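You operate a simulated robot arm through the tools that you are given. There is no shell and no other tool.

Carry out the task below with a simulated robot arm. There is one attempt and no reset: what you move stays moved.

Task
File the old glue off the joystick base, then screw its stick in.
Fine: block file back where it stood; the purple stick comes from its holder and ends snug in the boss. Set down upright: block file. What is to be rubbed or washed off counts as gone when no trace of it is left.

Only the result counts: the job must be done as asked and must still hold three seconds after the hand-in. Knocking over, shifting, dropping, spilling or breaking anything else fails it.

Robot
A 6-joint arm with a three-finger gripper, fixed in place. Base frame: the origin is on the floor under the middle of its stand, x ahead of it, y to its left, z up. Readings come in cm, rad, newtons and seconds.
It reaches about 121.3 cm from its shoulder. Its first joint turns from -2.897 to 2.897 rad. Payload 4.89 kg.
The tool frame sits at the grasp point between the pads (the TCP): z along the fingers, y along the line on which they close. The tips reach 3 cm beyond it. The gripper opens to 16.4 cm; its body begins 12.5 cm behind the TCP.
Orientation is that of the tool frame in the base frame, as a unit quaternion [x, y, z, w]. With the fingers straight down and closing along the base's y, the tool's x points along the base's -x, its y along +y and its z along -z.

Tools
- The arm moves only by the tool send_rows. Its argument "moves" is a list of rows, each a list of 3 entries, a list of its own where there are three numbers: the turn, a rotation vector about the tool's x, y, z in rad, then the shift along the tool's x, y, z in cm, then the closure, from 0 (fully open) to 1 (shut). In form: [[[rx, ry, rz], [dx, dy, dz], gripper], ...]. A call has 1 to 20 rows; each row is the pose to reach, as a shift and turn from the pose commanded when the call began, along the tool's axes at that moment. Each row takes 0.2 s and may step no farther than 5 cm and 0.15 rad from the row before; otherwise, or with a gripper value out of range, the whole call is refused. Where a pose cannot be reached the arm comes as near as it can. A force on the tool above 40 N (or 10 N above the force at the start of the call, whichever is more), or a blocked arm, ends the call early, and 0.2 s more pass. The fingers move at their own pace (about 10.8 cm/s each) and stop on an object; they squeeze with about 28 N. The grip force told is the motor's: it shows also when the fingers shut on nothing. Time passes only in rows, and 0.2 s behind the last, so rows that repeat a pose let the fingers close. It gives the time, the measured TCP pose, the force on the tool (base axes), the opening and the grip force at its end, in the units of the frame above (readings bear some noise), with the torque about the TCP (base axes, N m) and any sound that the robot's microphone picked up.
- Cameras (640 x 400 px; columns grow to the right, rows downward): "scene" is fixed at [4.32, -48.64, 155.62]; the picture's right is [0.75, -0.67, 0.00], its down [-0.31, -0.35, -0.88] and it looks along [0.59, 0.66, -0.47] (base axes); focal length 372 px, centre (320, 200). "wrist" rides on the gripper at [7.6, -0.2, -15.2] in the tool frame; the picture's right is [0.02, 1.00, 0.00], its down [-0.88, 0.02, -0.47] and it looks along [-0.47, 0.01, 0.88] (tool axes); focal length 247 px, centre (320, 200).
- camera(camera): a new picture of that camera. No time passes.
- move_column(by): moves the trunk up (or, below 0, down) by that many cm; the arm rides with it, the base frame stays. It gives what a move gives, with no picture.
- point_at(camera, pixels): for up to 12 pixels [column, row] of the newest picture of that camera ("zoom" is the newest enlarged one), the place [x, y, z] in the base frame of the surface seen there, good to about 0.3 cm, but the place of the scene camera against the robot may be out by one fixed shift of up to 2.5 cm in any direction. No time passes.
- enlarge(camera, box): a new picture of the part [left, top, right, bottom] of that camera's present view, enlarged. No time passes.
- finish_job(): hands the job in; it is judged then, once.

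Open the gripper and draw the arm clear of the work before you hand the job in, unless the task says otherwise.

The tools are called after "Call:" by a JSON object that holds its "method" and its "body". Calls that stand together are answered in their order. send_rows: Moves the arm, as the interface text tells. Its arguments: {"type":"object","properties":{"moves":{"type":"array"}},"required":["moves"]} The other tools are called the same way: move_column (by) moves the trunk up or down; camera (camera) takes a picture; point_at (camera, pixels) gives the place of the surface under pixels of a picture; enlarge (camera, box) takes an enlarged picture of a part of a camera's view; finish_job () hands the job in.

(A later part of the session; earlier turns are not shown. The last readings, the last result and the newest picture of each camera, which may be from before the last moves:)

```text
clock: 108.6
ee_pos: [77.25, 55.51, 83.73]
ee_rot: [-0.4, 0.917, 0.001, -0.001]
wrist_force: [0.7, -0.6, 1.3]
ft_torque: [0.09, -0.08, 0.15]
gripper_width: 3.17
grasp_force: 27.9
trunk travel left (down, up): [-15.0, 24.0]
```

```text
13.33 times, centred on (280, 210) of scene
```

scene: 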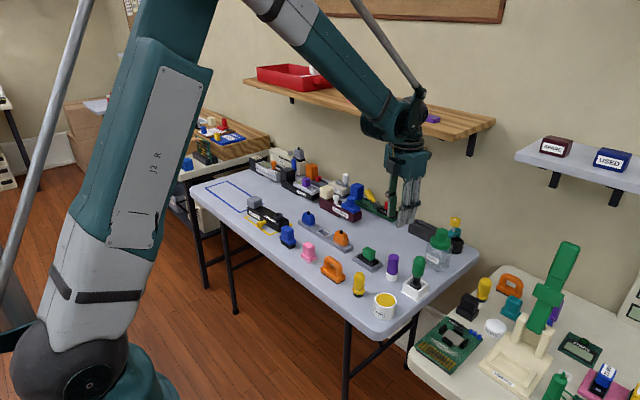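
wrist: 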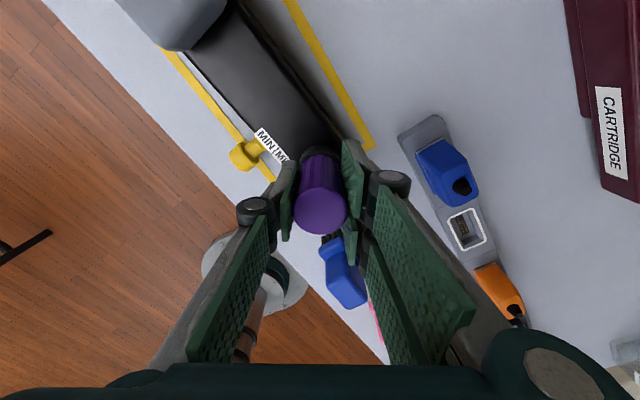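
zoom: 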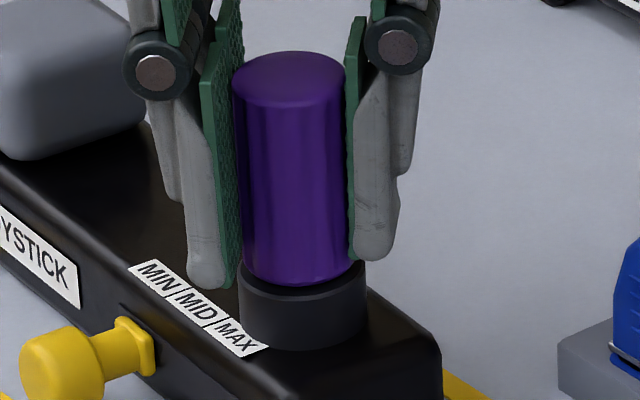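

The torque about z rose to 0.15 N·m and the whole base has turned with the stick: the stick has likely tightened. I stop and look at how far the base rotated.

Call:
{"method": "enlarge", "body": {"camera": "scene", "box": [230, 170, 310, 240]}}

Call:
{"method": "camera", "body": {"camera": "wrist"}}

Call:
{"method": "enlarge", "body": {"camera": "scene", "box": [270, 203, 290, 218]}}

```text
5.71 times, centred on (270, 205) of scene
```

zoom: 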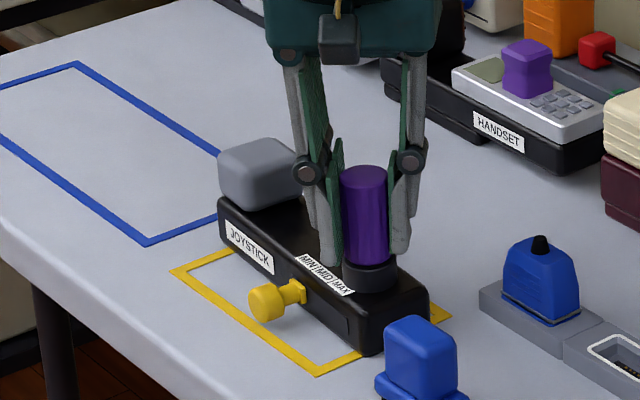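

```text
taken
```

wrist: 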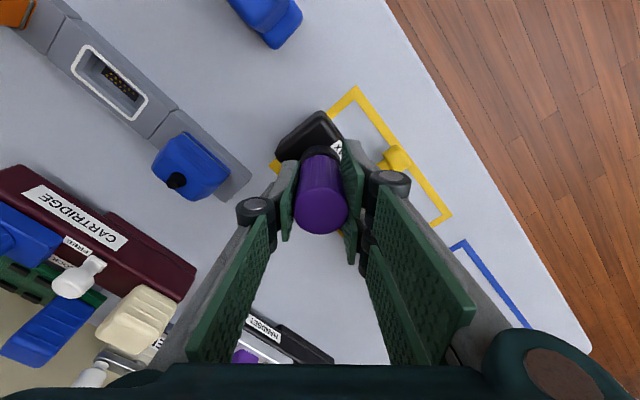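

```text
16.00 times, centred on (280, 210) of scene
```

zoom: 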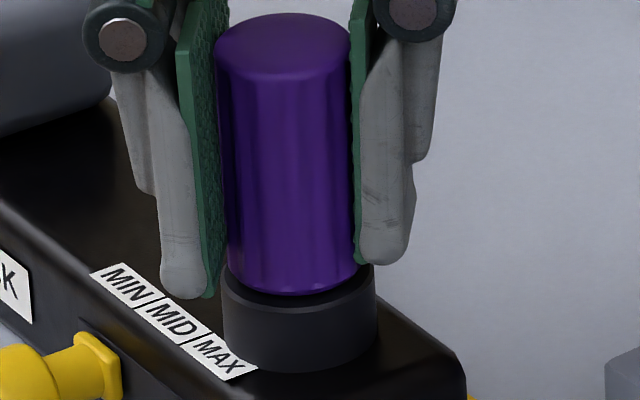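

The base has swung about 8° about the boss as the stick tightened. I measure heights in the scene view to judge whether the shoulder is seated.

Call:
{"method": "point_at", "body": {"camera": "zoom", "pixels": [[283, 40], [270, 50], [300, 50], [283, 60], [300, 308], [280, 306], [320, 306], [350, 300], [290, 200], [290, 280], [290, 290], [300, 312]]}}

Call:
{"method": "enlarge", "body": {"camera": "scene", "box": [375, 260, 405, 290]}}

Call:
{"method": "point_at", "body": {"camera": "zoom", "pixels": [[320, 150], [250, 160], [390, 160], [270, 175], [370, 175], [320, 200], [320, 130], [290, 195], [350, 195], [310, 190]]}}

```text
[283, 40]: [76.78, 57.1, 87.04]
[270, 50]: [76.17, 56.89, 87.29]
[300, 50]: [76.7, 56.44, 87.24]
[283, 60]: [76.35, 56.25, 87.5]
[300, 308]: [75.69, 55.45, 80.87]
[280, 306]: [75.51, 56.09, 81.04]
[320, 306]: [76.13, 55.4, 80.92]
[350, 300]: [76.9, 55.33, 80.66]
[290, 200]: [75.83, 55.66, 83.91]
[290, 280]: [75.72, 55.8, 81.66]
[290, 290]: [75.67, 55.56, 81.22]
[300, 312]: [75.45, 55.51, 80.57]
```

```text
13.33 times, centred on (390, 275) of scene
```

zoom: 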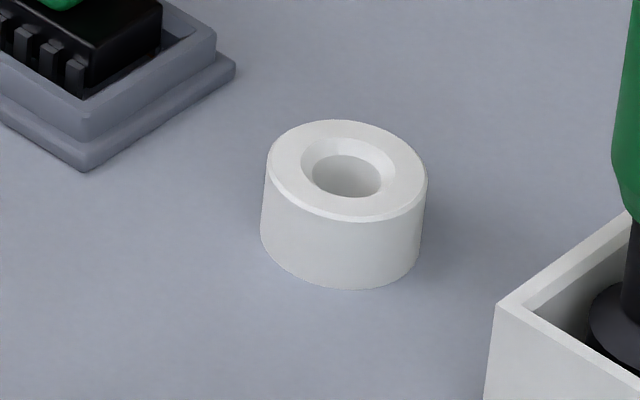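

```text
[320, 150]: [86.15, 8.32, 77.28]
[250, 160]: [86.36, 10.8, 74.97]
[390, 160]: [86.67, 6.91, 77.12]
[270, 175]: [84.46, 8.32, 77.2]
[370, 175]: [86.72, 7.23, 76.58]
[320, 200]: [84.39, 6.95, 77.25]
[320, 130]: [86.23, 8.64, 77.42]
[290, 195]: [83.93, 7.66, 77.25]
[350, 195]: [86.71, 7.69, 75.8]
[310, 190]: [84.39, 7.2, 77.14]
```

Scene heights say the stick's top is 6.34 cm above the boss top, the same as it was above its holder, so the shoulder is seated. To confirm it is at the stop I turn just 0.1 rad more with a light press and see whether stick and base move as one.

Call:
{"method": "send_rows", "body": {"moves": [[[0, 0, 0], [0, 0, 0.05], 1], [[0, 0, 0.05], [0, 0, 0.08], 1], [[0, 0, 0.1], [0, 0, 0.08], 1]]}}

Call:
{"method": "enlarge", "body": {"camera": "scene", "box": [230, 170, 310, 240]}}

Call:
{"method": "enlarge", "body": {"camera": "scene", "box": [265, 195, 295, 225]}}

```text
clock: 109.4
ee_pos: [77.14, 55.64, 83.69]
ee_rot: [-0.355, 0.935, 0.001, -0.001]
wrist_force: [2.1, 0.6, 12.2]
ft_torque: [0.04, -0.07, 0.19]
gripper_width: 3.16
grasp_force: 28.0
trunk travel left (down, up): [-15.0, 24.0]
```

```text
5.71 times, centred on (270, 205) of scene
```

zoom: 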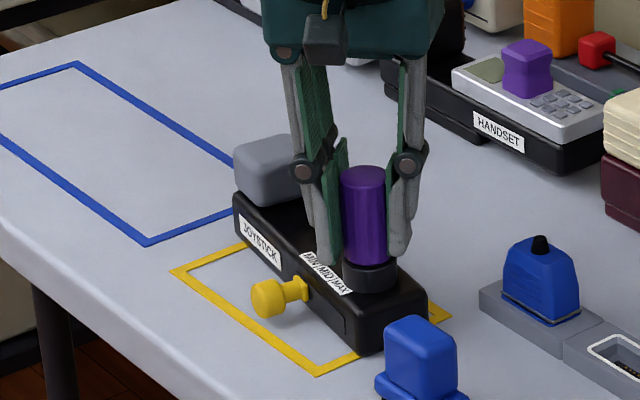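

```text
13.33 times, centred on (280, 210) of scene
```

zoom: 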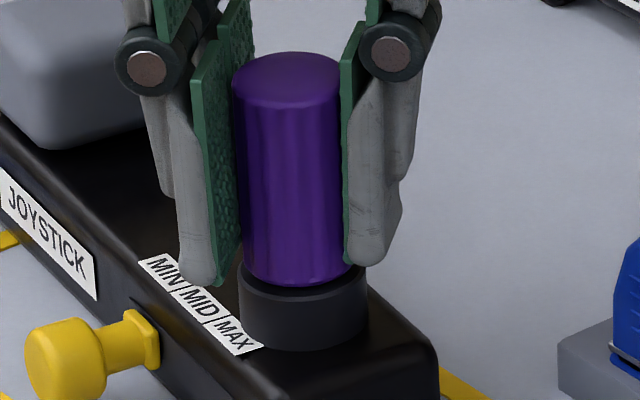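

Stick and base moved together (torque 0.19 N·m), so the stick is tight against the boss. To restore the base's angle, I ease the press and test a tiny counter-turn to see if the base follows back.

Call:
{"method": "send_rows", "body": {"moves": [[[0, 0, 0], [0, 0, -0.05], 1], [[0, 0, 0], [0, 0, -0.09], 1], [[0, 0, -0.03], [0, 0, -0.09], 1], [[0, 0, -0.06], [0, 0, -0.09], 1]]}}

Call:
{"method": "enlarge", "body": {"camera": "scene", "box": [230, 170, 310, 240]}}

```text
clock: 110.4
ee_pos: [77.28, 55.48, 83.65]
ee_rot: [-0.383, 0.924, 0.001, 0.0]
wrist_force: [0.6, 1.4, 8.3]
ft_torque: [0.08, -0.04, -0.07]
gripper_width: 3.18
grasp_force: 27.7
trunk travel left (down, up): [-15.0, 24.0]
```

```text
5.71 times, centred on (270, 205) of scene
```

zoom: 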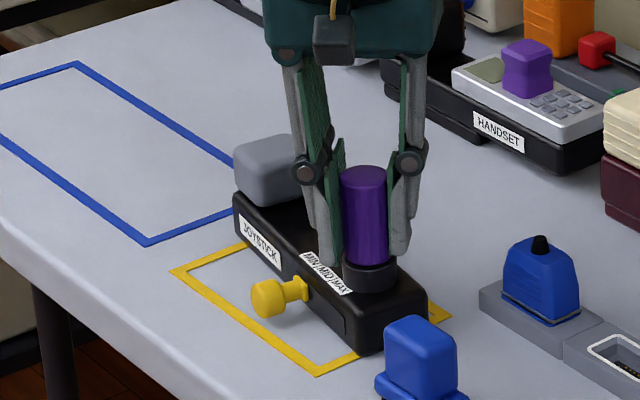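

The base stayed, so a counter-turn only loosens the stick. I retighten right away to the stop.

Call:
{"method": "send_rows", "body": {"moves": [[[0, 0, 0.03], [0, 0, 0.02], 1], [[0, 0, 0.06], [0, 0, 0.02], 1], [[0, 0, 0.09], [0, 0, 0.02], 1], [[0, 0, 0.09], [0, 0, 0.02], 1]]}}

Call:
{"method": "enlarge", "body": {"camera": "scene", "box": [230, 170, 310, 240]}}

```text
clock: 111.4
ee_pos: [77.3, 55.49, 83.67]
ee_rot: [-0.34, 0.94, 0.001, -0.001]
wrist_force: [0.7, -1.8, 4.6]
ft_torque: [-0.03, -0.01, 0.05]
gripper_width: 3.17
grasp_force: 27.9
trunk travel left (down, up): [-15.0, 24.0]
```

```text
5.71 times, centred on (270, 205) of scene
```

zoom: 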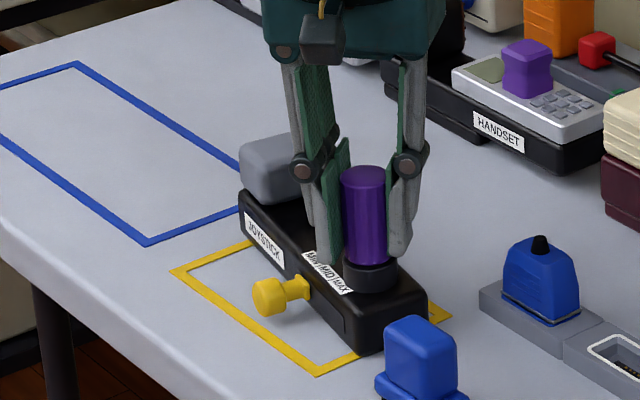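

The stick is tight again (the base gave another small swing). I release the stick gently and rise straight up.

Call:
{"method": "send_rows", "body": {"moves": [[[0, 0, 0], [0, 0, 0], 0.9], [[0, 0, 0], [0, 0, 0], 0.8], [[0, 0, 0], [0, 0, 0], 0.7], [[0, 0, 0], [0, 0, 0], 0.65], [[0, 0, 0], [0, 0, 0], 0.65], [[0, 0, 0], [0, 0, -1], 0.65], [[0, 0, 0], [0, 0, -3], 0.65], [[0, 0, 0], [0, 0, -6], 0.65], [[0, 0, 0], [0, 0, -9.5], 0.65], [[0, 0, 0], [0, 0, -12], 0.65], [[0, 0, 0], [0, 0, -12], 0.65]]}}

Call:
{"method": "camera", "body": {"camera": "wrist"}}

Call:
{"method": "enlarge", "body": {"camera": "scene", "box": [230, 170, 310, 240]}}

Call:
{"method": "enlarge", "body": {"camera": "scene", "box": [265, 195, 295, 225]}}

```text
clock: 113.8
ee_pos: [77.37, 55.49, 95.85]
ee_rot: [-0.341, 0.94, 0.001, 0.0]
wrist_force: [-0.2, 0.3, -0.4]
ft_torque: [-0.02, -0.04, 0.02]
gripper_width: 5.76
grasp_force: 0.1
trunk travel left (down, up): [-15.0, 24.0]
```

```text
taken
```

wrist: 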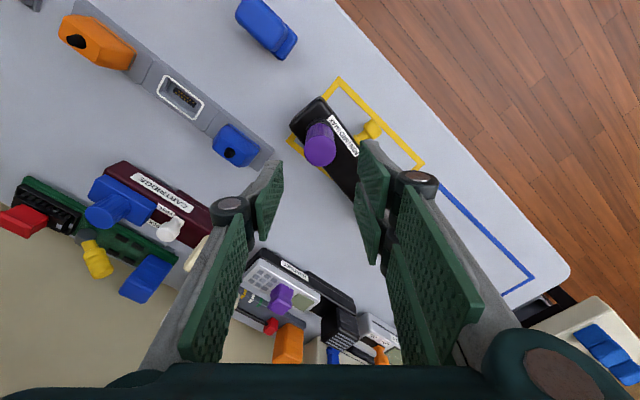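

```text
5.71 times, centred on (270, 205) of scene
```

zoom: 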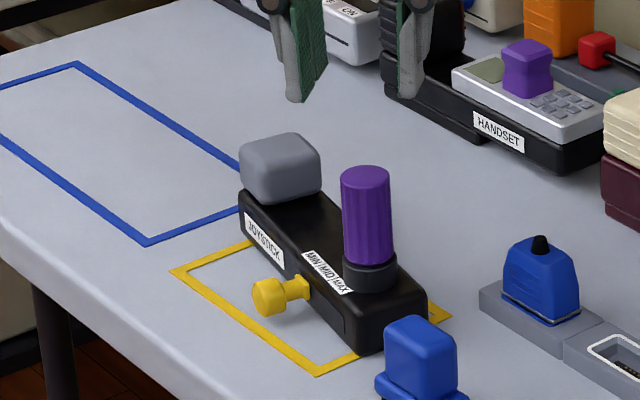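

```text
13.33 times, centred on (280, 210) of scene
```

zoom: 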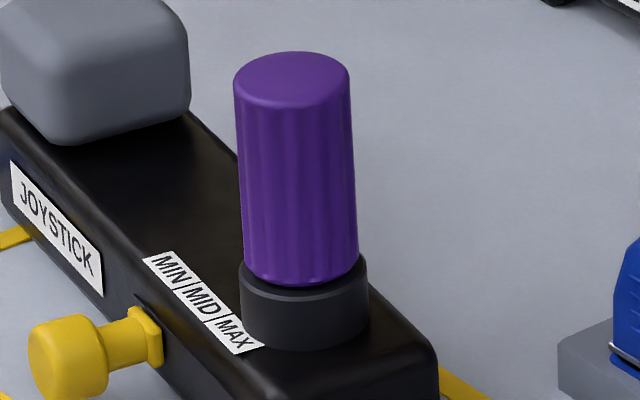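

The stick stands upright in the boss. I measure its top height and the boss ring from the wrist camera to confirm seating.

Call:
{"method": "enlarge", "body": {"camera": "wrist", "box": [270, 80, 390, 200]}}

Call:
{"method": "point_at", "body": {"camera": "zoom", "pixels": [[322, 210], [300, 200], [345, 200], [310, 225], [335, 225], [322, 190], [300, 215], [345, 215], [285, 150], [345, 148], [365, 160], [275, 165]]}}

```text
3.33 times, centred on (330, 140) of wrist
```

zoom: 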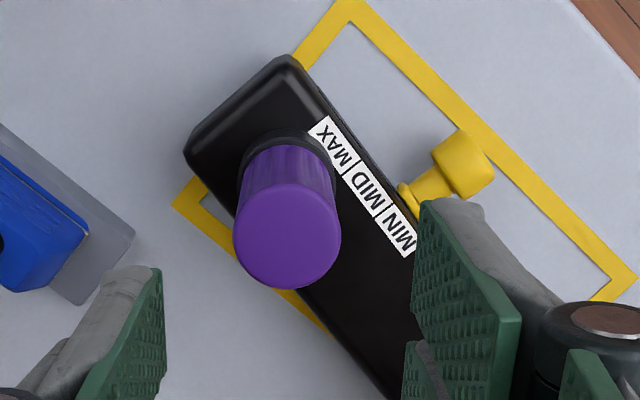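

```text
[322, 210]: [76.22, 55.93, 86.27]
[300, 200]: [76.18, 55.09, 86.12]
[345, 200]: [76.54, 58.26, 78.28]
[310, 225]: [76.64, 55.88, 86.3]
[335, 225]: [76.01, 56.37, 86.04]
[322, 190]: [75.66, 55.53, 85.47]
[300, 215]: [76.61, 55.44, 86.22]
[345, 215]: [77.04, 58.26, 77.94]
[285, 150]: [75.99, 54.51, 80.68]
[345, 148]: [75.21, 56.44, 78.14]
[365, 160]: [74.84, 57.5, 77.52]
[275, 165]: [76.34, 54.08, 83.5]
```

The stick's top is at z≈86.2, 6.3 cm above the boss top: seated. Next I move the hand so the whole base is in view and measure how far it has rotated.

Call:
{"method": "send_rows", "body": {"moves": [[[0, 0, -0.15], [0.7, -1.1, -1], 0.65], [[0, 0, -0.3], [1.5, -2.2, -2], 0.65], [[0, 0, -0.45], [2.2, -3.3, -2], 0.65], [[0, 0, -0.6], [3.0, -4.4, -2], 0.65], [[0, 0, -0.75], [3.7, -5.5, -2], 0.65], [[0, 0, -0.75], [3.7, -5.5, -2], 0.65]]}}

Call:
{"method": "camera", "body": {"camera": "wrist"}}

```text
clock: 115.2
ee_pos: [78.0, 49.02, 97.79]
ee_rot: [-0.662, 0.75, 0.001, -0.001]
wrist_force: [-0.6, 0.0, -0.1]
ft_torque: [-0.03, -0.03, 0.0]
gripper_width: 5.73
grasp_force: 0.1
trunk travel left (down, up): [-15.0, 24.0]
```

```text
taken
```

wrist: 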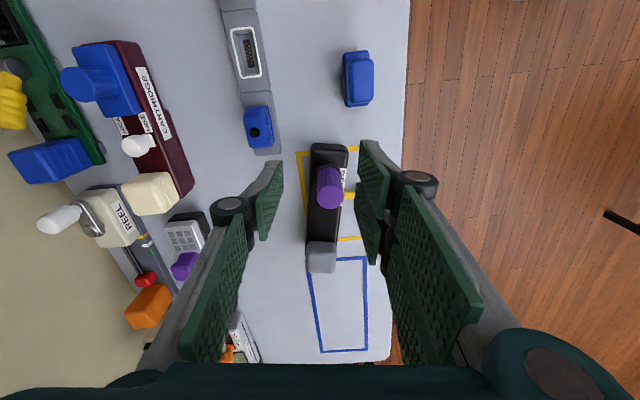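

The whole base is visible at wrist (325, 205). I zoom and sample its edges and the grey block.

Call:
{"method": "enlarge", "body": {"camera": "wrist", "box": [270, 130, 390, 280]}}

```text
2.67 times, centred on (330, 205) of wrist
```

zoom: 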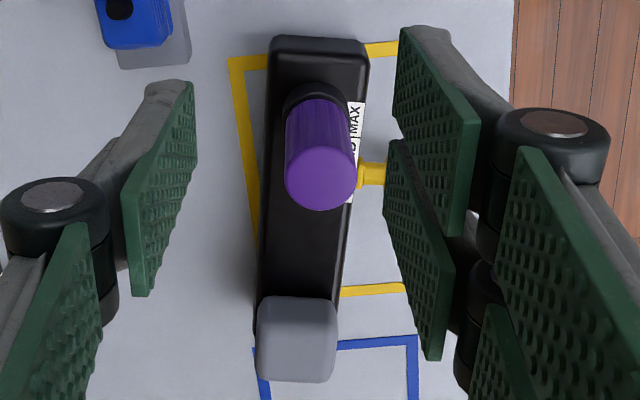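

Call:
{"method": "point_at", "body": {"camera": "zoom", "pixels": [[274, 60], [268, 130], [266, 200], [264, 260], [264, 290], [362, 70], [345, 240], [342, 285], [275, 50], [355, 52], [320, 60], [300, 270]]}}

Call:
{"method": "point_at", "body": {"camera": "zoom", "pixels": [[262, 310], [330, 310], [262, 350], [330, 350], [270, 375], [325, 375], [295, 310], [295, 370], [295, 340], [296, 302], [258, 330], [335, 330]]}}

```text
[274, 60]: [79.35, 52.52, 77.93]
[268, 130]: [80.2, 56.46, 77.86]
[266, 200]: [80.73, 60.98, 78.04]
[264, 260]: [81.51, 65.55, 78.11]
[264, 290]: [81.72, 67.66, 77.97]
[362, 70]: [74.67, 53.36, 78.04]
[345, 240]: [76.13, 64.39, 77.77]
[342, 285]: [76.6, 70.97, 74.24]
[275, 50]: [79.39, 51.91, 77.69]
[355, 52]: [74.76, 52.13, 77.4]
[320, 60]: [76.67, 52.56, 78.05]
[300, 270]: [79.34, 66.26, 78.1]
```

```text
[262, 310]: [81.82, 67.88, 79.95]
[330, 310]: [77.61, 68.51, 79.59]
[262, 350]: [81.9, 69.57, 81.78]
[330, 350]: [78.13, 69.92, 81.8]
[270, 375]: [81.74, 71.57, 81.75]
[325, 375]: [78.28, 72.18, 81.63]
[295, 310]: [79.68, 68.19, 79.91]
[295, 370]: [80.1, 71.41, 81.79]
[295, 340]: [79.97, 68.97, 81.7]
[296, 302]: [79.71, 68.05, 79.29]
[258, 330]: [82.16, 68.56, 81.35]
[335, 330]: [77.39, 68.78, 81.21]
```

The base axis has turned from about −5° to +9° (14° in all) and the grey block's top is centred near (80.0, 70.2, 81.8). I plan to grip the grey block and swing the base back; first I check the clearance to the handset at its +x side.

Call:
{"method": "point_at", "body": {"camera": "wrist", "pixels": [[207, 220], [212, 235], [238, 330], [258, 355], [183, 265], [335, 290], [322, 172], [330, 185], [322, 195], [338, 188], [330, 200], [265, 128]]}}

Call:
{"method": "camera", "body": {"camera": "scene"}}

```text
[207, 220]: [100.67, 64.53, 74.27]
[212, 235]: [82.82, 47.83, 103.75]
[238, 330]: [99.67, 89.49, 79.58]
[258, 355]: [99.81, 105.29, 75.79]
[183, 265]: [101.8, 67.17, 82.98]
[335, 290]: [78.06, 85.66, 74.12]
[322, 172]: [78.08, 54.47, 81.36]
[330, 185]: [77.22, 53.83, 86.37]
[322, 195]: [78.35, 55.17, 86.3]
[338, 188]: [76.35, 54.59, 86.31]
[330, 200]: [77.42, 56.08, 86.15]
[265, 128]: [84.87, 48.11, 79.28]
```

```text
taken
```

scene: 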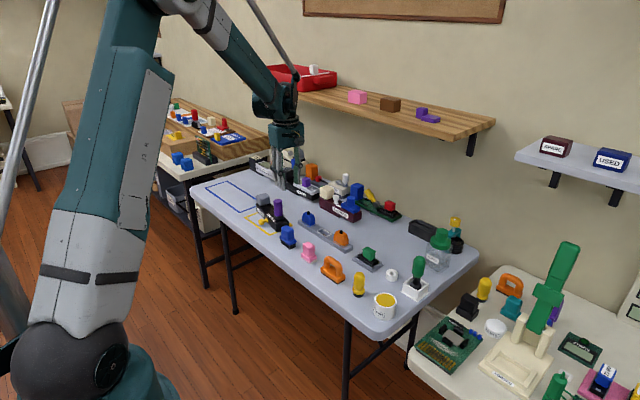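

The handset is far enough (x>95). I move above the grey block at (80.0, 70.2), staying high, with the fingers half open.

Call:
{"method": "send_rows", "body": {"moves": [[[0, 0, 0.01], [-3.5, 0.1, 0], 0.55], [[0, 0, 0.02], [-7.5, 0.2, 0], 0.55], [[0, 0, 0.031], [-11.5, 0.35, 0], 0.55], [[0, 0, 0.031], [-15.5, 0.45, 0], 0.55], [[0, 0, 0.031], [-19, 0.55, 0], 0.55], [[0, 0, 0.031], [-21.28, 0.636, 0], 0.55], [[0, 0, 0.031], [-21.28, 0.636, 0], 0.55]]}}

Call:
{"method": "camera", "body": {"camera": "wrist"}}

Call:
{"method": "enlarge", "body": {"camera": "wrist", "box": [260, 60, 400, 200]}}

```text
clock: 116.8
ee_pos: [79.8, 70.22, 97.53]
ee_rot: [-0.65, 0.76, 0.001, 0.0]
wrist_force: [0.3, 0.3, -0.9]
ft_torque: [-0.01, -0.02, -0.01]
gripper_width: 7.37
grasp_force: 0.0
trunk travel left (down, up): [-15.0, 24.0]
```

```text
taken
```

wrist: 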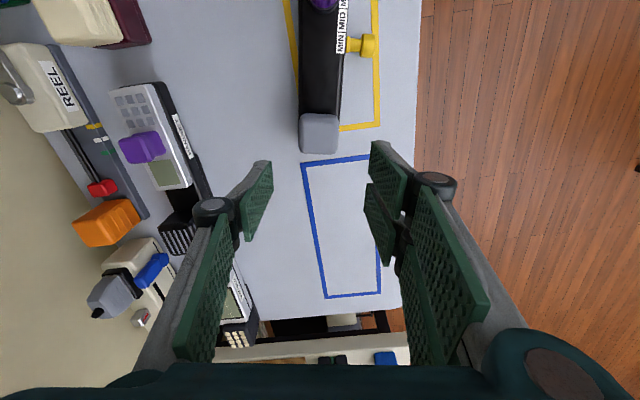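

```text
2.86 times, centred on (330, 130) of wrist
```

zoom: 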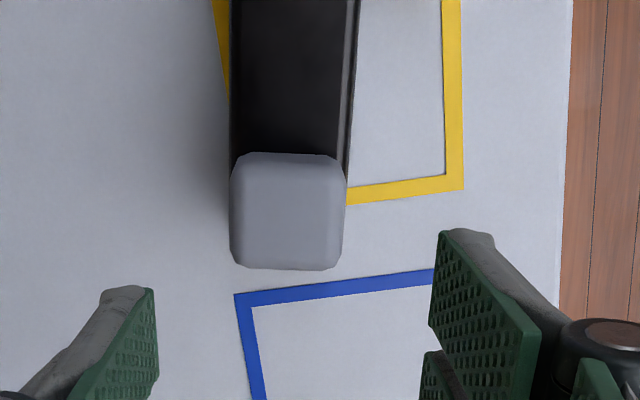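

The grey block is aligned with the hand and about 0.2 cm to the left of centre. I shift and descend so the tips stay just above the base top.

Call:
{"method": "send_rows", "body": {"moves": [[[0, 0, 0], [0.05, -0.2, 3], 0.55], [[0, 0, 0], [0.05, -0.2, 6.5], 0.55], [[0, 0, 0], [0.05, -0.2, 10], 0.55], [[0, 0, 0], [0.05, -0.2, 13], 0.55], [[0, 0, 0], [0.05, -0.2, 15], 0.55], [[0, 0, 0], [0.05, -0.2, 15.8], 0.55], [[0, 0, 0], [0.05, -0.2, 15.8], 0.55]]}}

Call:
{"method": "camera", "body": {"camera": "wrist"}}

Call:
{"method": "enlarge", "body": {"camera": "wrist", "box": [230, 70, 410, 270]}}

Call:
{"method": "enlarge", "body": {"camera": "scene", "box": [230, 170, 310, 240]}}

```text
clock: 118.4
ee_pos: [80.21, 70.02, 81.89]
ee_rot: [-0.65, 0.76, 0.001, -0.001]
wrist_force: [-0.2, 0.6, -0.4]
ft_torque: [0.0, 0.0, 0.03]
gripper_width: 7.36
grasp_force: 0.1
trunk travel left (down, up): [-15.0, 24.0]
```

```text
taken
```

wrist: 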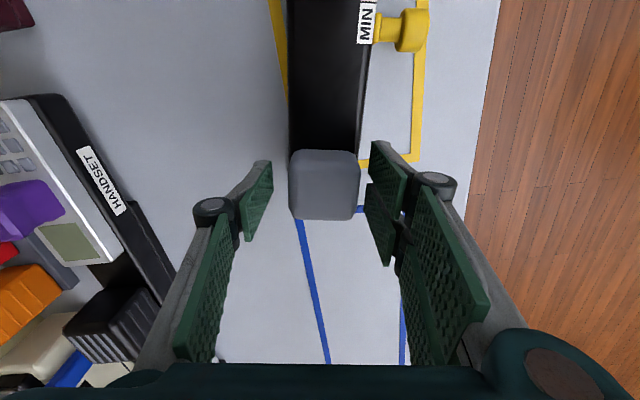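

```text
2.00 times, centred on (320, 170) of wrist
```

zoom: 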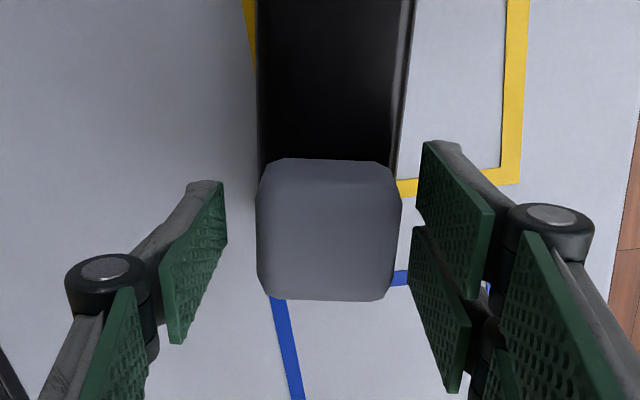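

```text
5.71 times, centred on (270, 205) of scene
```

zoom: 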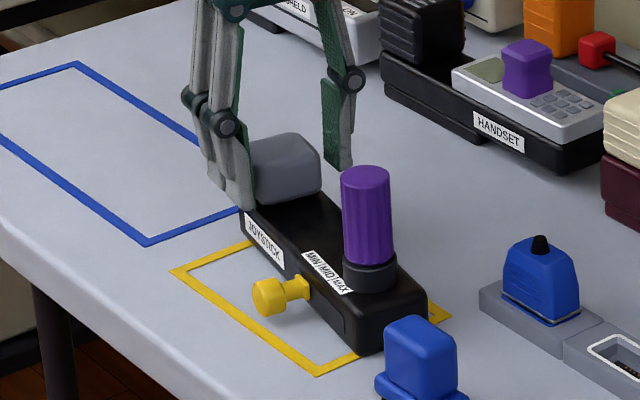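

The block is about 0.25 cm toward the two-finger side. I shift to centre it, lower 0.3 cm, and close the fingers gently.

Call:
{"method": "send_rows", "body": {"moves": [[[0, 0, 0], [0.1, 0.12, 0.15], 0.55], [[0, 0, 0], [0.2, 0.25, 0.3], 0.55], [[0, 0, 0], [0.2, 0.25, 0.3], 0.55]]}}

Call:
{"method": "send_rows", "body": {"moves": [[[0, 0, 0], [0, 0, 0], 0.62], [[0, 0, 0], [0, 0, 0], 0.68], [[0, 0, 0], [0, 0, 0], 0.72], [[0, 0, 0], [0, 0, 0], 0.76], [[0, 0, 0], [0, 0, 0], 1], [[0, 0, 0], [0, 0, 0], 1], [[0, 0, 0], [0, 0, 0], 1]]}}

Call:
{"method": "enlarge", "body": {"camera": "wrist", "box": [230, 70, 410, 270]}}

Call:
{"method": "enlarge", "body": {"camera": "scene", "box": [230, 170, 310, 240]}}

```text
clock: 119.2
ee_pos: [79.97, 69.91, 81.73]
ee_rot: [-0.65, 0.76, 0.001, 0.0]
wrist_force: [-0.5, -0.7, -0.3]
ft_torque: [0.0, 0.02, -0.01]
gripper_width: 7.37
grasp_force: 0.1
trunk travel left (down, up): [-15.0, 24.0]
```

```text
clock: 120.8
ee_pos: [79.92, 69.92, 81.71]
ee_rot: [-0.65, 0.76, 0.001, 0.0]
wrist_force: [-0.1, 0.0, 0.9]
ft_torque: [-0.04, -0.01, -0.1]
gripper_width: 5.2
grasp_force: 27.6
trunk travel left (down, up): [-15.0, 24.0]
```

```text
2.00 times, centred on (320, 170) of wrist
```

zoom: 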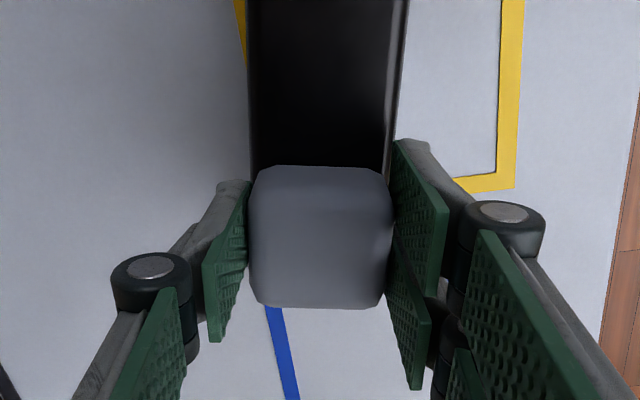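

```text
5.71 times, centred on (270, 205) of scene
```

zoom: 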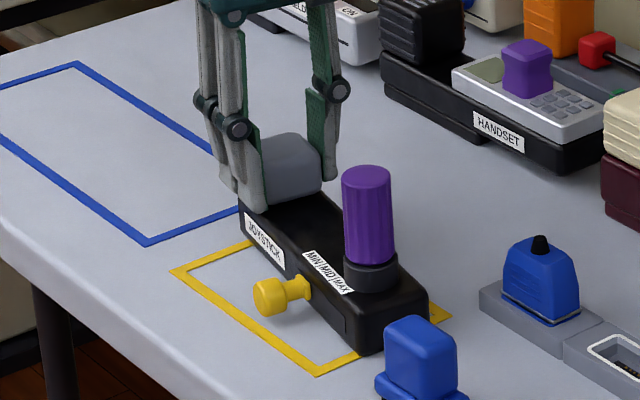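

The grip on the grey block is firm (5.2 cm wide). I swing the base back slowly about the boss, first half of the 14°.

Call:
{"method": "send_rows", "body": {"moves": [[[0, 0, -0.01], [-0.01, 0.157, 0], 1], [[0, 0, -0.0203], [-0.02, 0.314, 0], 1], [[0, 0, -0.0407], [-0.04, 0.628, 0], 1], [[0, 0, -0.061], [-0.06, 0.941, 0], 1], [[0, 0, -0.0813], [-0.063, 1.254, 0], 1], [[0, 0, -0.1017], [-0.067, 1.567, 0], 1], [[0, 0, -0.122], [-0.07, 1.88, 0], 1], [[0, 0, -0.122], [-0.07, 1.88, 0], 1]]}}

Call:
{"method": "enlarge", "body": {"camera": "scene", "box": [230, 170, 310, 240]}}

Call:
{"method": "camera", "body": {"camera": "wrist"}}

```text
clock: 122.6
ee_pos: [78.14, 70.35, 81.72]
ee_rot: [-0.695, 0.719, 0.001, 0.0]
wrist_force: [0.8, -0.7, 1.9]
ft_torque: [0.1, -0.09, -0.11]
gripper_width: 5.15
grasp_force: 27.6
trunk travel left (down, up): [-15.0, 24.0]
```

```text
5.71 times, centred on (270, 205) of scene
```

zoom: 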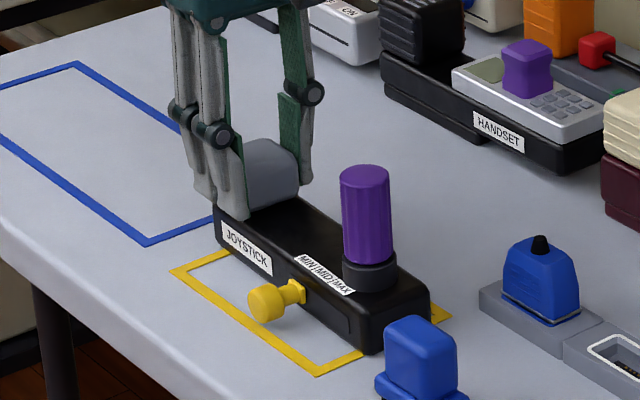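

```text
taken
```

wrist: 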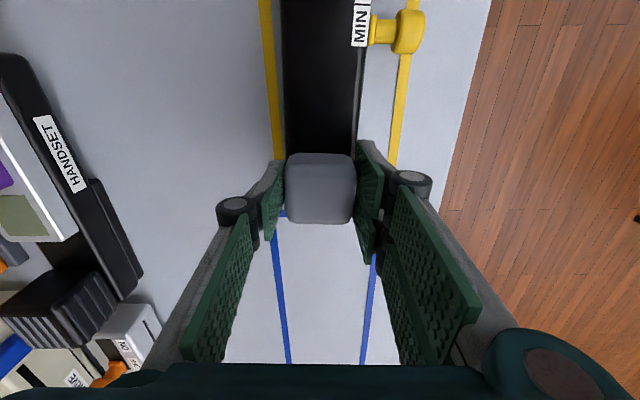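

The base swings back as intended. I do the second half.

Call:
{"method": "send_rows", "body": {"moves": [[[0, 0, -0.01], [-0.012, 0.156, 0], 1], [[0, 0, -0.0203], [-0.023, 0.311, 0], 1], [[0, 0, -0.0407], [-0.046, 0.623, 0], 1], [[0, 0, -0.061], [-0.069, 0.934, 0], 1], [[0, 0, -0.0813], [-0.072, 1.243, 0], 1], [[0, 0, -0.1017], [-0.075, 1.553, 0], 1], [[0, 0, -0.122], [-0.078, 1.862, 0], 1], [[0, 0, -0.122], [-0.078, 1.862, 0], 1]]}}

Call:
{"method": "enlarge", "body": {"camera": "scene", "box": [230, 170, 310, 240]}}

Call:
{"method": "enlarge", "body": {"camera": "scene", "box": [255, 195, 285, 222]}}

```text
clock: 124.4
ee_pos: [76.19, 70.41, 81.82]
ee_rot: [0.738, -0.674, -0.001, 0.0]
wrist_force: [0.3, -0.1, 0.4]
ft_torque: [0.23, -0.01, -0.01]
gripper_width: 5.15
grasp_force: 28.2
trunk travel left (down, up): [-15.0, 24.0]
```

```text
5.71 times, centred on (270, 205) of scene
```

zoom: 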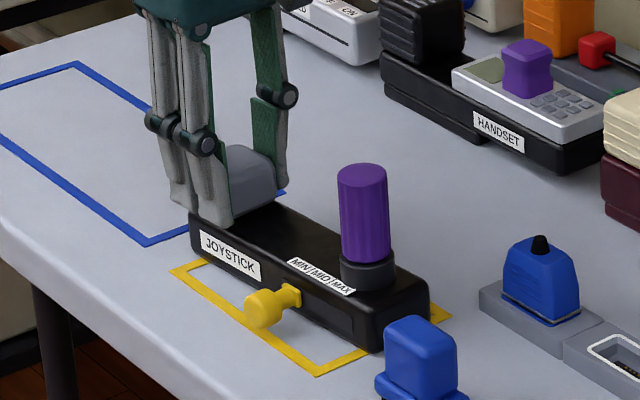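

```text
14.81 times, centred on (270, 208) of scene
```

zoom: 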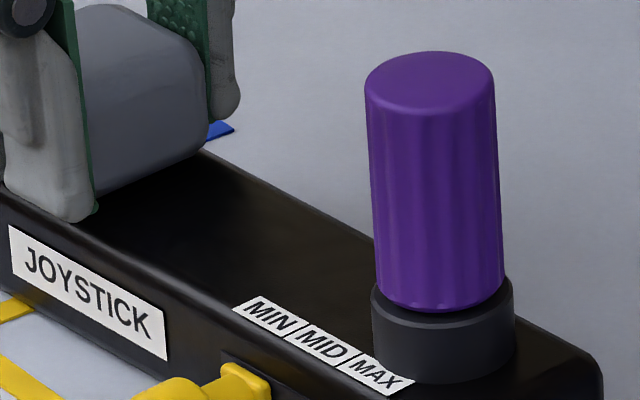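

The base is back where it started within about 2 mm (label and boss match the original pixels). I open the fingers slowly and lift away.

Call:
{"method": "send_rows", "body": {"moves": [[[0, 0, 0], [0, 0, 0], 0.66], [[0, 0, 0], [0, 0, 0], 0.62], [[0, 0, 0], [0, 0, 0], 0.58], [[0, 0, 0], [0, 0, 0], 0.55], [[0, 0, 0], [0, 0, 0], 0.55]]}}

Call:
{"method": "send_rows", "body": {"moves": [[[0, 0, 0], [0, 0, -1], 0.55], [[0, 0, 0], [0, 0, -3], 0.55], [[0, 0, 0], [0, 0, -6], 0.55], [[0, 0, 0], [0, 0, -9.5], 0.55], [[0, 0, 0], [0, 0, -13], 0.55], [[0, 0, 0], [0, 0, -16], 0.55], [[0, 0, 0], [0, 0, -16], 0.55]]}}

Call:
{"method": "enlarge", "body": {"camera": "scene", "box": [230, 170, 310, 240]}}

Call:
{"method": "camera", "body": {"camera": "wrist"}}

```text
clock: 125.6
ee_pos: [76.18, 70.45, 81.73]
ee_rot: [0.738, -0.675, -0.001, 0.001]
wrist_force: [0.2, -0.2, -0.3]
ft_torque: [0.02, 0.0, 0.05]
gripper_width: 7.38
grasp_force: 0.0
trunk travel left (down, up): [-15.0, 24.0]
```

```text
clock: 127.2
ee_pos: [76.14, 70.52, 97.81]
ee_rot: [0.738, -0.675, -0.001, 0.0]
wrist_force: [0.1, -0.2, 0.8]
ft_torque: [0.01, -0.02, 0.03]
gripper_width: 7.37
grasp_force: 0.1
trunk travel left (down, up): [-15.0, 24.0]
```

```text
5.71 times, centred on (270, 205) of scene
```

zoom: 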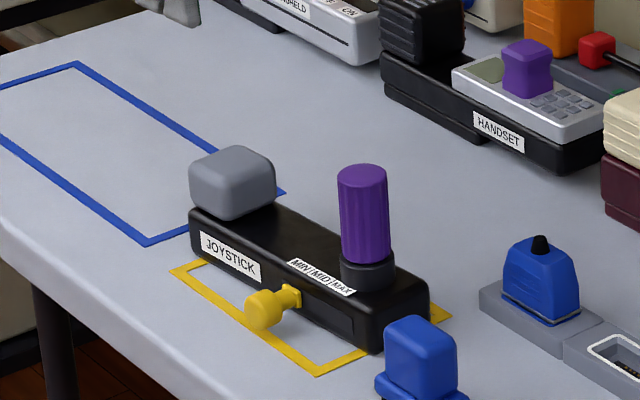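

```text
taken
```

wrist: 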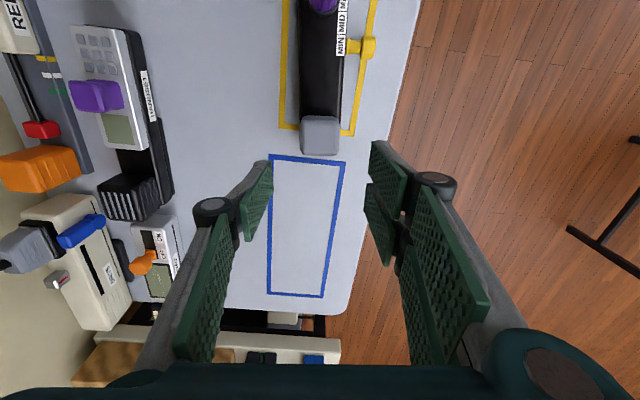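

The base stands as before with the stick in its boss. I take tight zooms of the seat and the cleaned top face for a final check.

Call:
{"method": "enlarge", "body": {"camera": "scene", "box": [268, 197, 288, 222]}}

Call:
{"method": "enlarge", "body": {"camera": "scene", "box": [255, 192, 285, 222]}}

Call:
{"method": "enlarge", "body": {"camera": "wrist", "box": [280, 0, 370, 150]}}

Call:
{"method": "enlarge", "body": {"camera": "scene", "box": [270, 215, 430, 325]}}

```text
16.00 times, centred on (278, 210) of scene
```

zoom: 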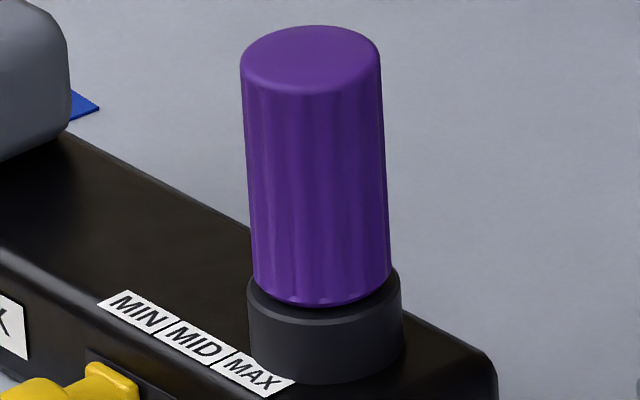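

```text
13.33 times, centred on (270, 207) of scene
```

zoom: 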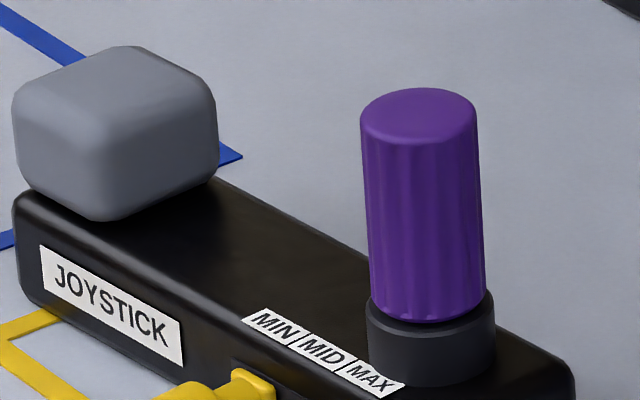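

```text
2.67 times, centred on (325, 75) of wrist
```

zoom: 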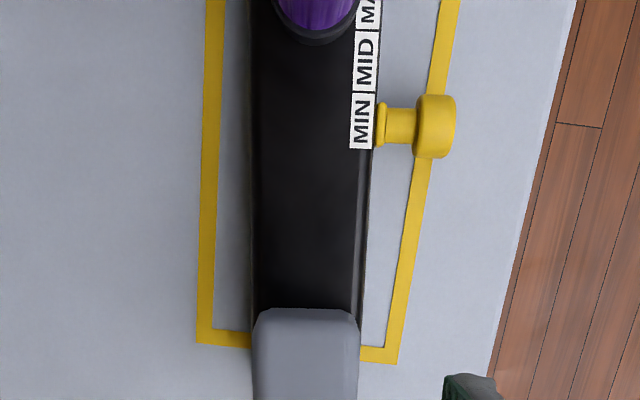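

```text
3.64 times, centred on (350, 270) of scene
```

zoom: 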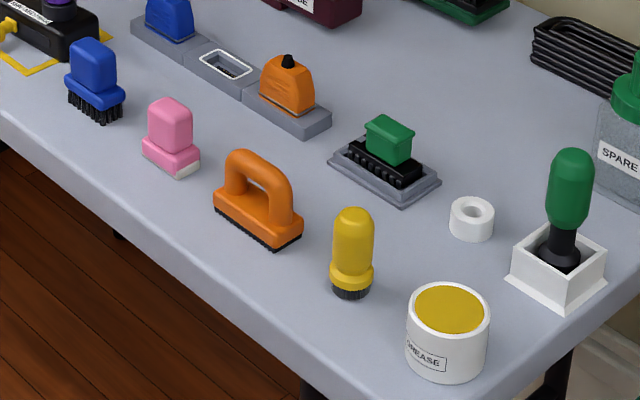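

Everything stands in place and the face is clean, but I want to verify from the side that the shoulder really touches the boss. I first turn the hand back to face forward and draw it in front of the base, staying high.

Call:
{"method": "send_rows", "body": {"moves": [[[0, 0, 0.14], [1.1, 1.4, -0.5], 0.55], [[0, 0, 0.28], [2.2, 2.9, -1], 0.55], [[0, 0, 0.42], [3.4, 4.3, -1.5], 0.55], [[0, 0, 0.56], [4.5, 5.8, -2], 0.55], [[0, 0, 0.7], [5.6, 7.2, -2], 0.55], [[0, 0, 0.84], [6.8, 8.7, -2], 0.55], [[0, 0, 0.98], [7.9, 10.1, -2], 0.55], [[0, 0, 1.12], [9.0, 11.5, -2], 0.55], [[0, 0, 1.26], [10.1, 13.0, -2], 0.55], [[0, 0, 1.4], [11.2, 14.4, -2], 0.55], [[0, 0, 1.54], [12.4, 15.9, -2], 0.55], [[0, 0, 1.66], [13.49, 17.29, -2], 0.55], [[0, 0, 1.66], [13.49, 17.29, -2], 0.55]]}}

Call:
{"method": "camera", "body": {"camera": "wrist"}}

```text
clock: 130.0
ee_pos: [60.26, 55.49, 99.72]
ee_rot: [0.001, 1.0, 0.0, -0.001]
wrist_force: [-0.2, 0.0, 0.2]
ft_torque: [0.04, -0.01, 0.0]
gripper_width: 7.38
grasp_force: 0.2
trunk travel left (down, up): [-15.0, 24.0]
```

```text
taken
```

wrist: 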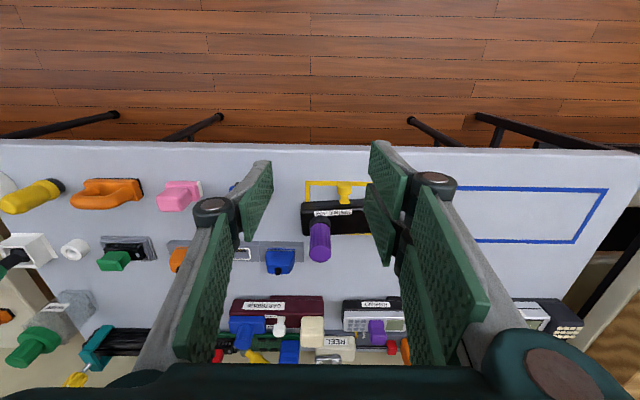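

From here I tilt the hand forward about 0.73 rad and lower it, so the wrist camera looks at the boss at a shallow angle between the fingers.

Call:
{"method": "send_rows", "body": {"moves": [[[0, -0.12, 0], [-0.2, 0, 1.5], 0.3], [[0, -0.24, 0], [-0.5, 0, 3.5], 0.3], [[0, -0.36, 0], [-0.8, 0, 5.5], 0.3], [[0, -0.48, 0], [-1.1, 0, 7.5], 0.3], [[0, -0.6, 0], [-1.4, 0, 9.5], 0.3], [[0, -0.73, 0], [-1.7, 0, 11.7], 0.3], [[0, -0.73, 0], [-1.7, 0, 11.7], 0.3]]}}

Call:
{"method": "camera", "body": {"camera": "wrist"}}

Call:
{"method": "enlarge", "body": {"camera": "wrist", "box": [280, 130, 360, 230]}}

```text
clock: 131.6
ee_pos: [61.94, 55.41, 88.08]
ee_rot: [0.0, 0.934, 0.001, 0.356]
wrist_force: [0.2, -0.2, -0.9]
ft_torque: [0.01, 0.03, -0.02]
gripper_width: 11.49
grasp_force: 0.1
trunk travel left (down, up): [-15.0, 24.0]
```

```text
taken
```

wrist: 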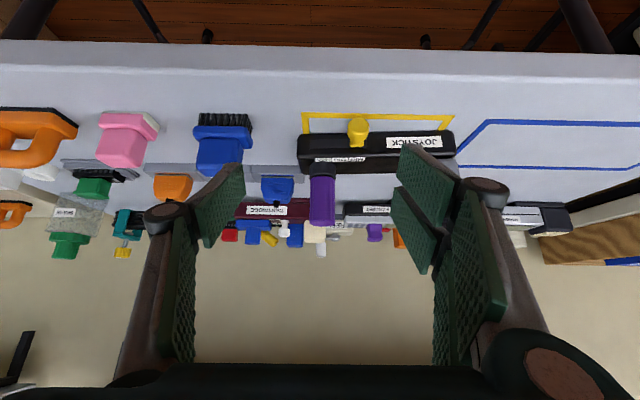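

```text
4.00 times, centred on (320, 180) of wrist
```

zoom: 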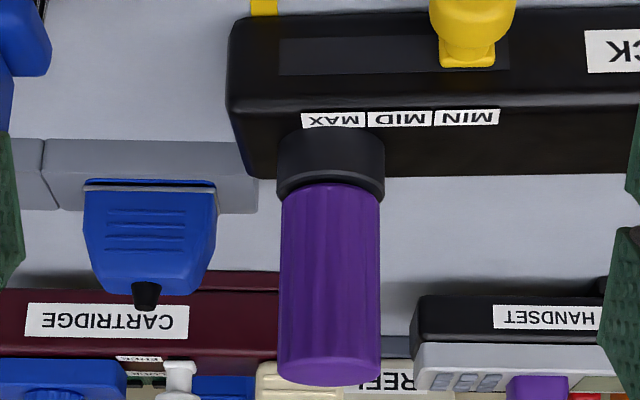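

In this (upside-down) side view the stick meets the boss at zoom (332, 190). I zoom tightly on the joint.

Call:
{"method": "enlarge", "body": {"camera": "wrist", "box": [305, 162, 340, 192]}}

Call:
{"method": "point_at", "body": {"camera": "zoom", "pixels": [[320, 100], [320, 140], [320, 170], [320, 185], [320, 200], [320, 215], [320, 230], [320, 260], [320, 300], [260, 200], [380, 200], [320, 330]]}}

```text
13.33 times, centred on (322, 177) of wrist
```

zoom: 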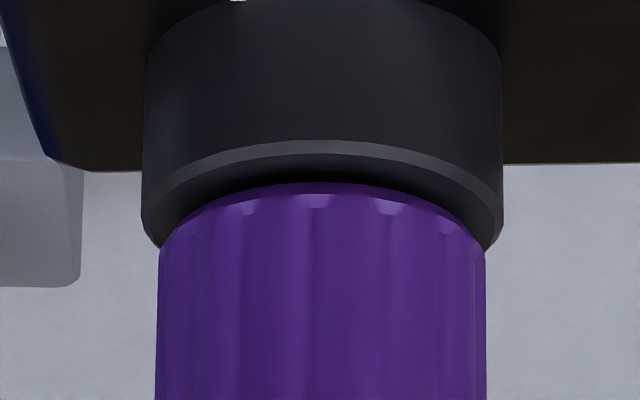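

```text
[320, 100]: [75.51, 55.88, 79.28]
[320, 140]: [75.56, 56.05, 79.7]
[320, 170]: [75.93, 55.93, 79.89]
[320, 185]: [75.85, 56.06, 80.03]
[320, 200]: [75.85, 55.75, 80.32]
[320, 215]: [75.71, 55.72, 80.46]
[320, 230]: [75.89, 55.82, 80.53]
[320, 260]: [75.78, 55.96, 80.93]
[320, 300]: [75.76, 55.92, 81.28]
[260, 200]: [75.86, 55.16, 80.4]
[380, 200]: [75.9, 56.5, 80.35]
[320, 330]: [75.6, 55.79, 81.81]
```

A dark band shows between the boss's chamfer and the stick's lower rim. I zoom even closer to judge whether that is just the boss's top face or a gap.

Call:
{"method": "enlarge", "body": {"camera": "wrist", "box": [307, 168, 323, 186]}}

Call:
{"method": "enlarge", "body": {"camera": "wrist", "box": [321, 168, 337, 186]}}

```text
16.00 times, centred on (315, 177) of wrist
```

zoom: 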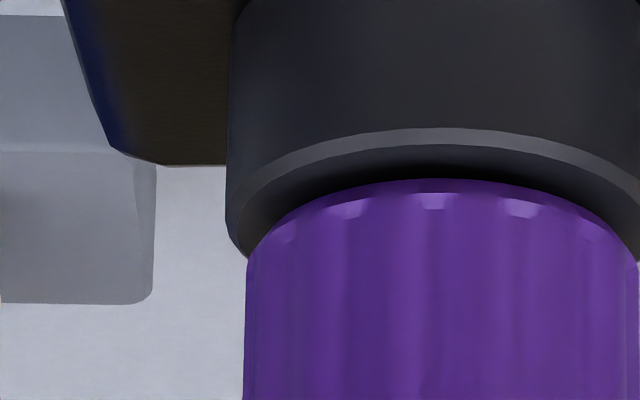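

```text
16.00 times, centred on (329, 177) of wrist
```

zoom: 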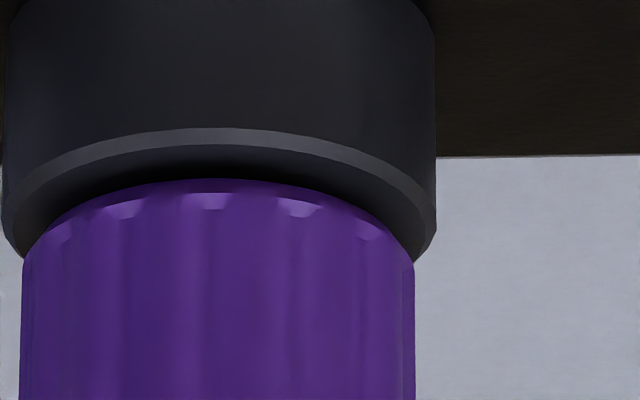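

The visible rim-to-boss spacing (~0.26 cm) matches the spacing the stick showed resting in its holder (top 6.4 cm above the collar, now 6.36 cm above the boss), and a firm stop was felt, so it is seated. I level the hand, rise, and go look at the empty collar to confirm that height comparison.

Call:
{"method": "send_rows", "body": {"moves": [[[0, 0.12, 0], [-1.1, 0, -1.7], 0.3], [[0, 0.24, 0], [-2.2, 0, -3.4], 0.3], [[0, 0.36, 0], [-3.4, 0, -5.0], 0.3], [[0, 0.48, 0], [-4.5, 0, -6.7], 0.3], [[0, 0.6, 0], [-5.6, 0, -8.4], 0.3], [[0, 0.73, 0], [-6.74, 0, -10.07], 0.3], [[0, 0.73, 0], [-6.74, 0, -10.07], 0.3]]}}

Call:
{"method": "send_rows", "body": {"moves": [[[0, 0, 0], [-0.7, -4.5, 0], 0.3], [[0, 0, 0], [-1.4, -9, 0], 0.3], [[0, 0, 0], [-2.1, -13.5, 0], 0.3], [[0, 0, 0], [-2.8, -18, 0], 0.3], [[0, 0, 0], [-3.5, -22.5, 0], 0.3], [[0, 0, 0], [-4.2, -27, 0], 0.3], [[0, 0, 0], [-4.9, -31.5, 0], 0.3], [[0, 0, 0], [-5.6, -36, 0], 0.3], [[0, 0, 0], [-6.3, -40.5, 0], 0.3], [[0, 0, 0], [-7, -45, 0], 0.3], [[0, 0, 0], [-7.5, -49, 0], 0.3], [[0, 0, 0], [-7.5, -49, 0], 0.3]]}}

Call:
{"method": "camera", "body": {"camera": "wrist"}}

```text
clock: 133.2
ee_pos: [60.36, 55.45, 99.87]
ee_rot: [0.0, 1.0, 0.001, -0.002]
wrist_force: [0.4, 0.3, -0.2]
ft_torque: [-0.03, 0.0, -0.01]
gripper_width: 11.5
grasp_force: 0.0
trunk travel left (down, up): [-15.0, 24.0]
```

```text
clock: 135.8
ee_pos: [67.66, 6.38, 99.94]
ee_rot: [0.001, 1.0, 0.001, -0.001]
wrist_force: [0.8, 0.6, 0.1]
ft_torque: [-0.05, 0.01, -0.01]
gripper_width: 11.47
grasp_force: 0.0
trunk travel left (down, up): [-15.0, 24.0]
```

```text
taken
```

wrist: 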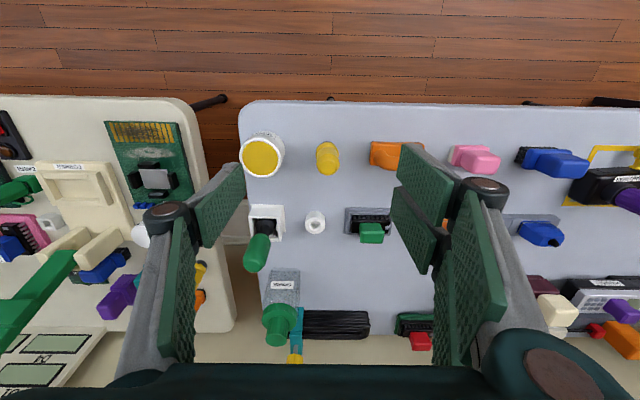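

The empty collar is at wrist (315, 222). I zoom and sample its top rim and inside.

Call:
{"method": "enlarge", "body": {"camera": "wrist", "box": [295, 200, 335, 240]}}

Call:
{"method": "point_at", "body": {"camera": "zoom", "pixels": [[220, 230], [420, 230], [320, 320], [260, 300], [380, 300], [240, 180], [400, 180], [320, 150], [320, 225], [320, 200], [330, 240], [100, 200]]}}

```text
10.00 times, centred on (315, 220) of wrist
```

zoom: 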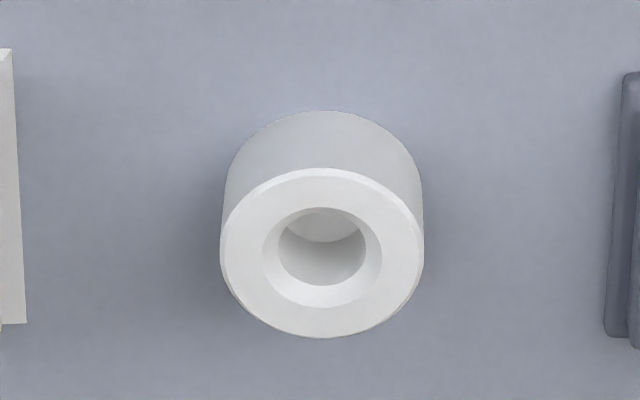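

```text
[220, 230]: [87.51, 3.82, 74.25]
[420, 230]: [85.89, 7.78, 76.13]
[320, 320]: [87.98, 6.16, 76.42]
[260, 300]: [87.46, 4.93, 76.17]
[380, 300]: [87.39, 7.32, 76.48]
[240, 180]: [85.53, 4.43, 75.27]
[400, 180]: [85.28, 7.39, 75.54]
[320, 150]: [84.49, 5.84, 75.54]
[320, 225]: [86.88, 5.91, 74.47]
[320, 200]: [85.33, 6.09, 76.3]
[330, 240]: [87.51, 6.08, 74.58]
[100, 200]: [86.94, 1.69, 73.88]
```

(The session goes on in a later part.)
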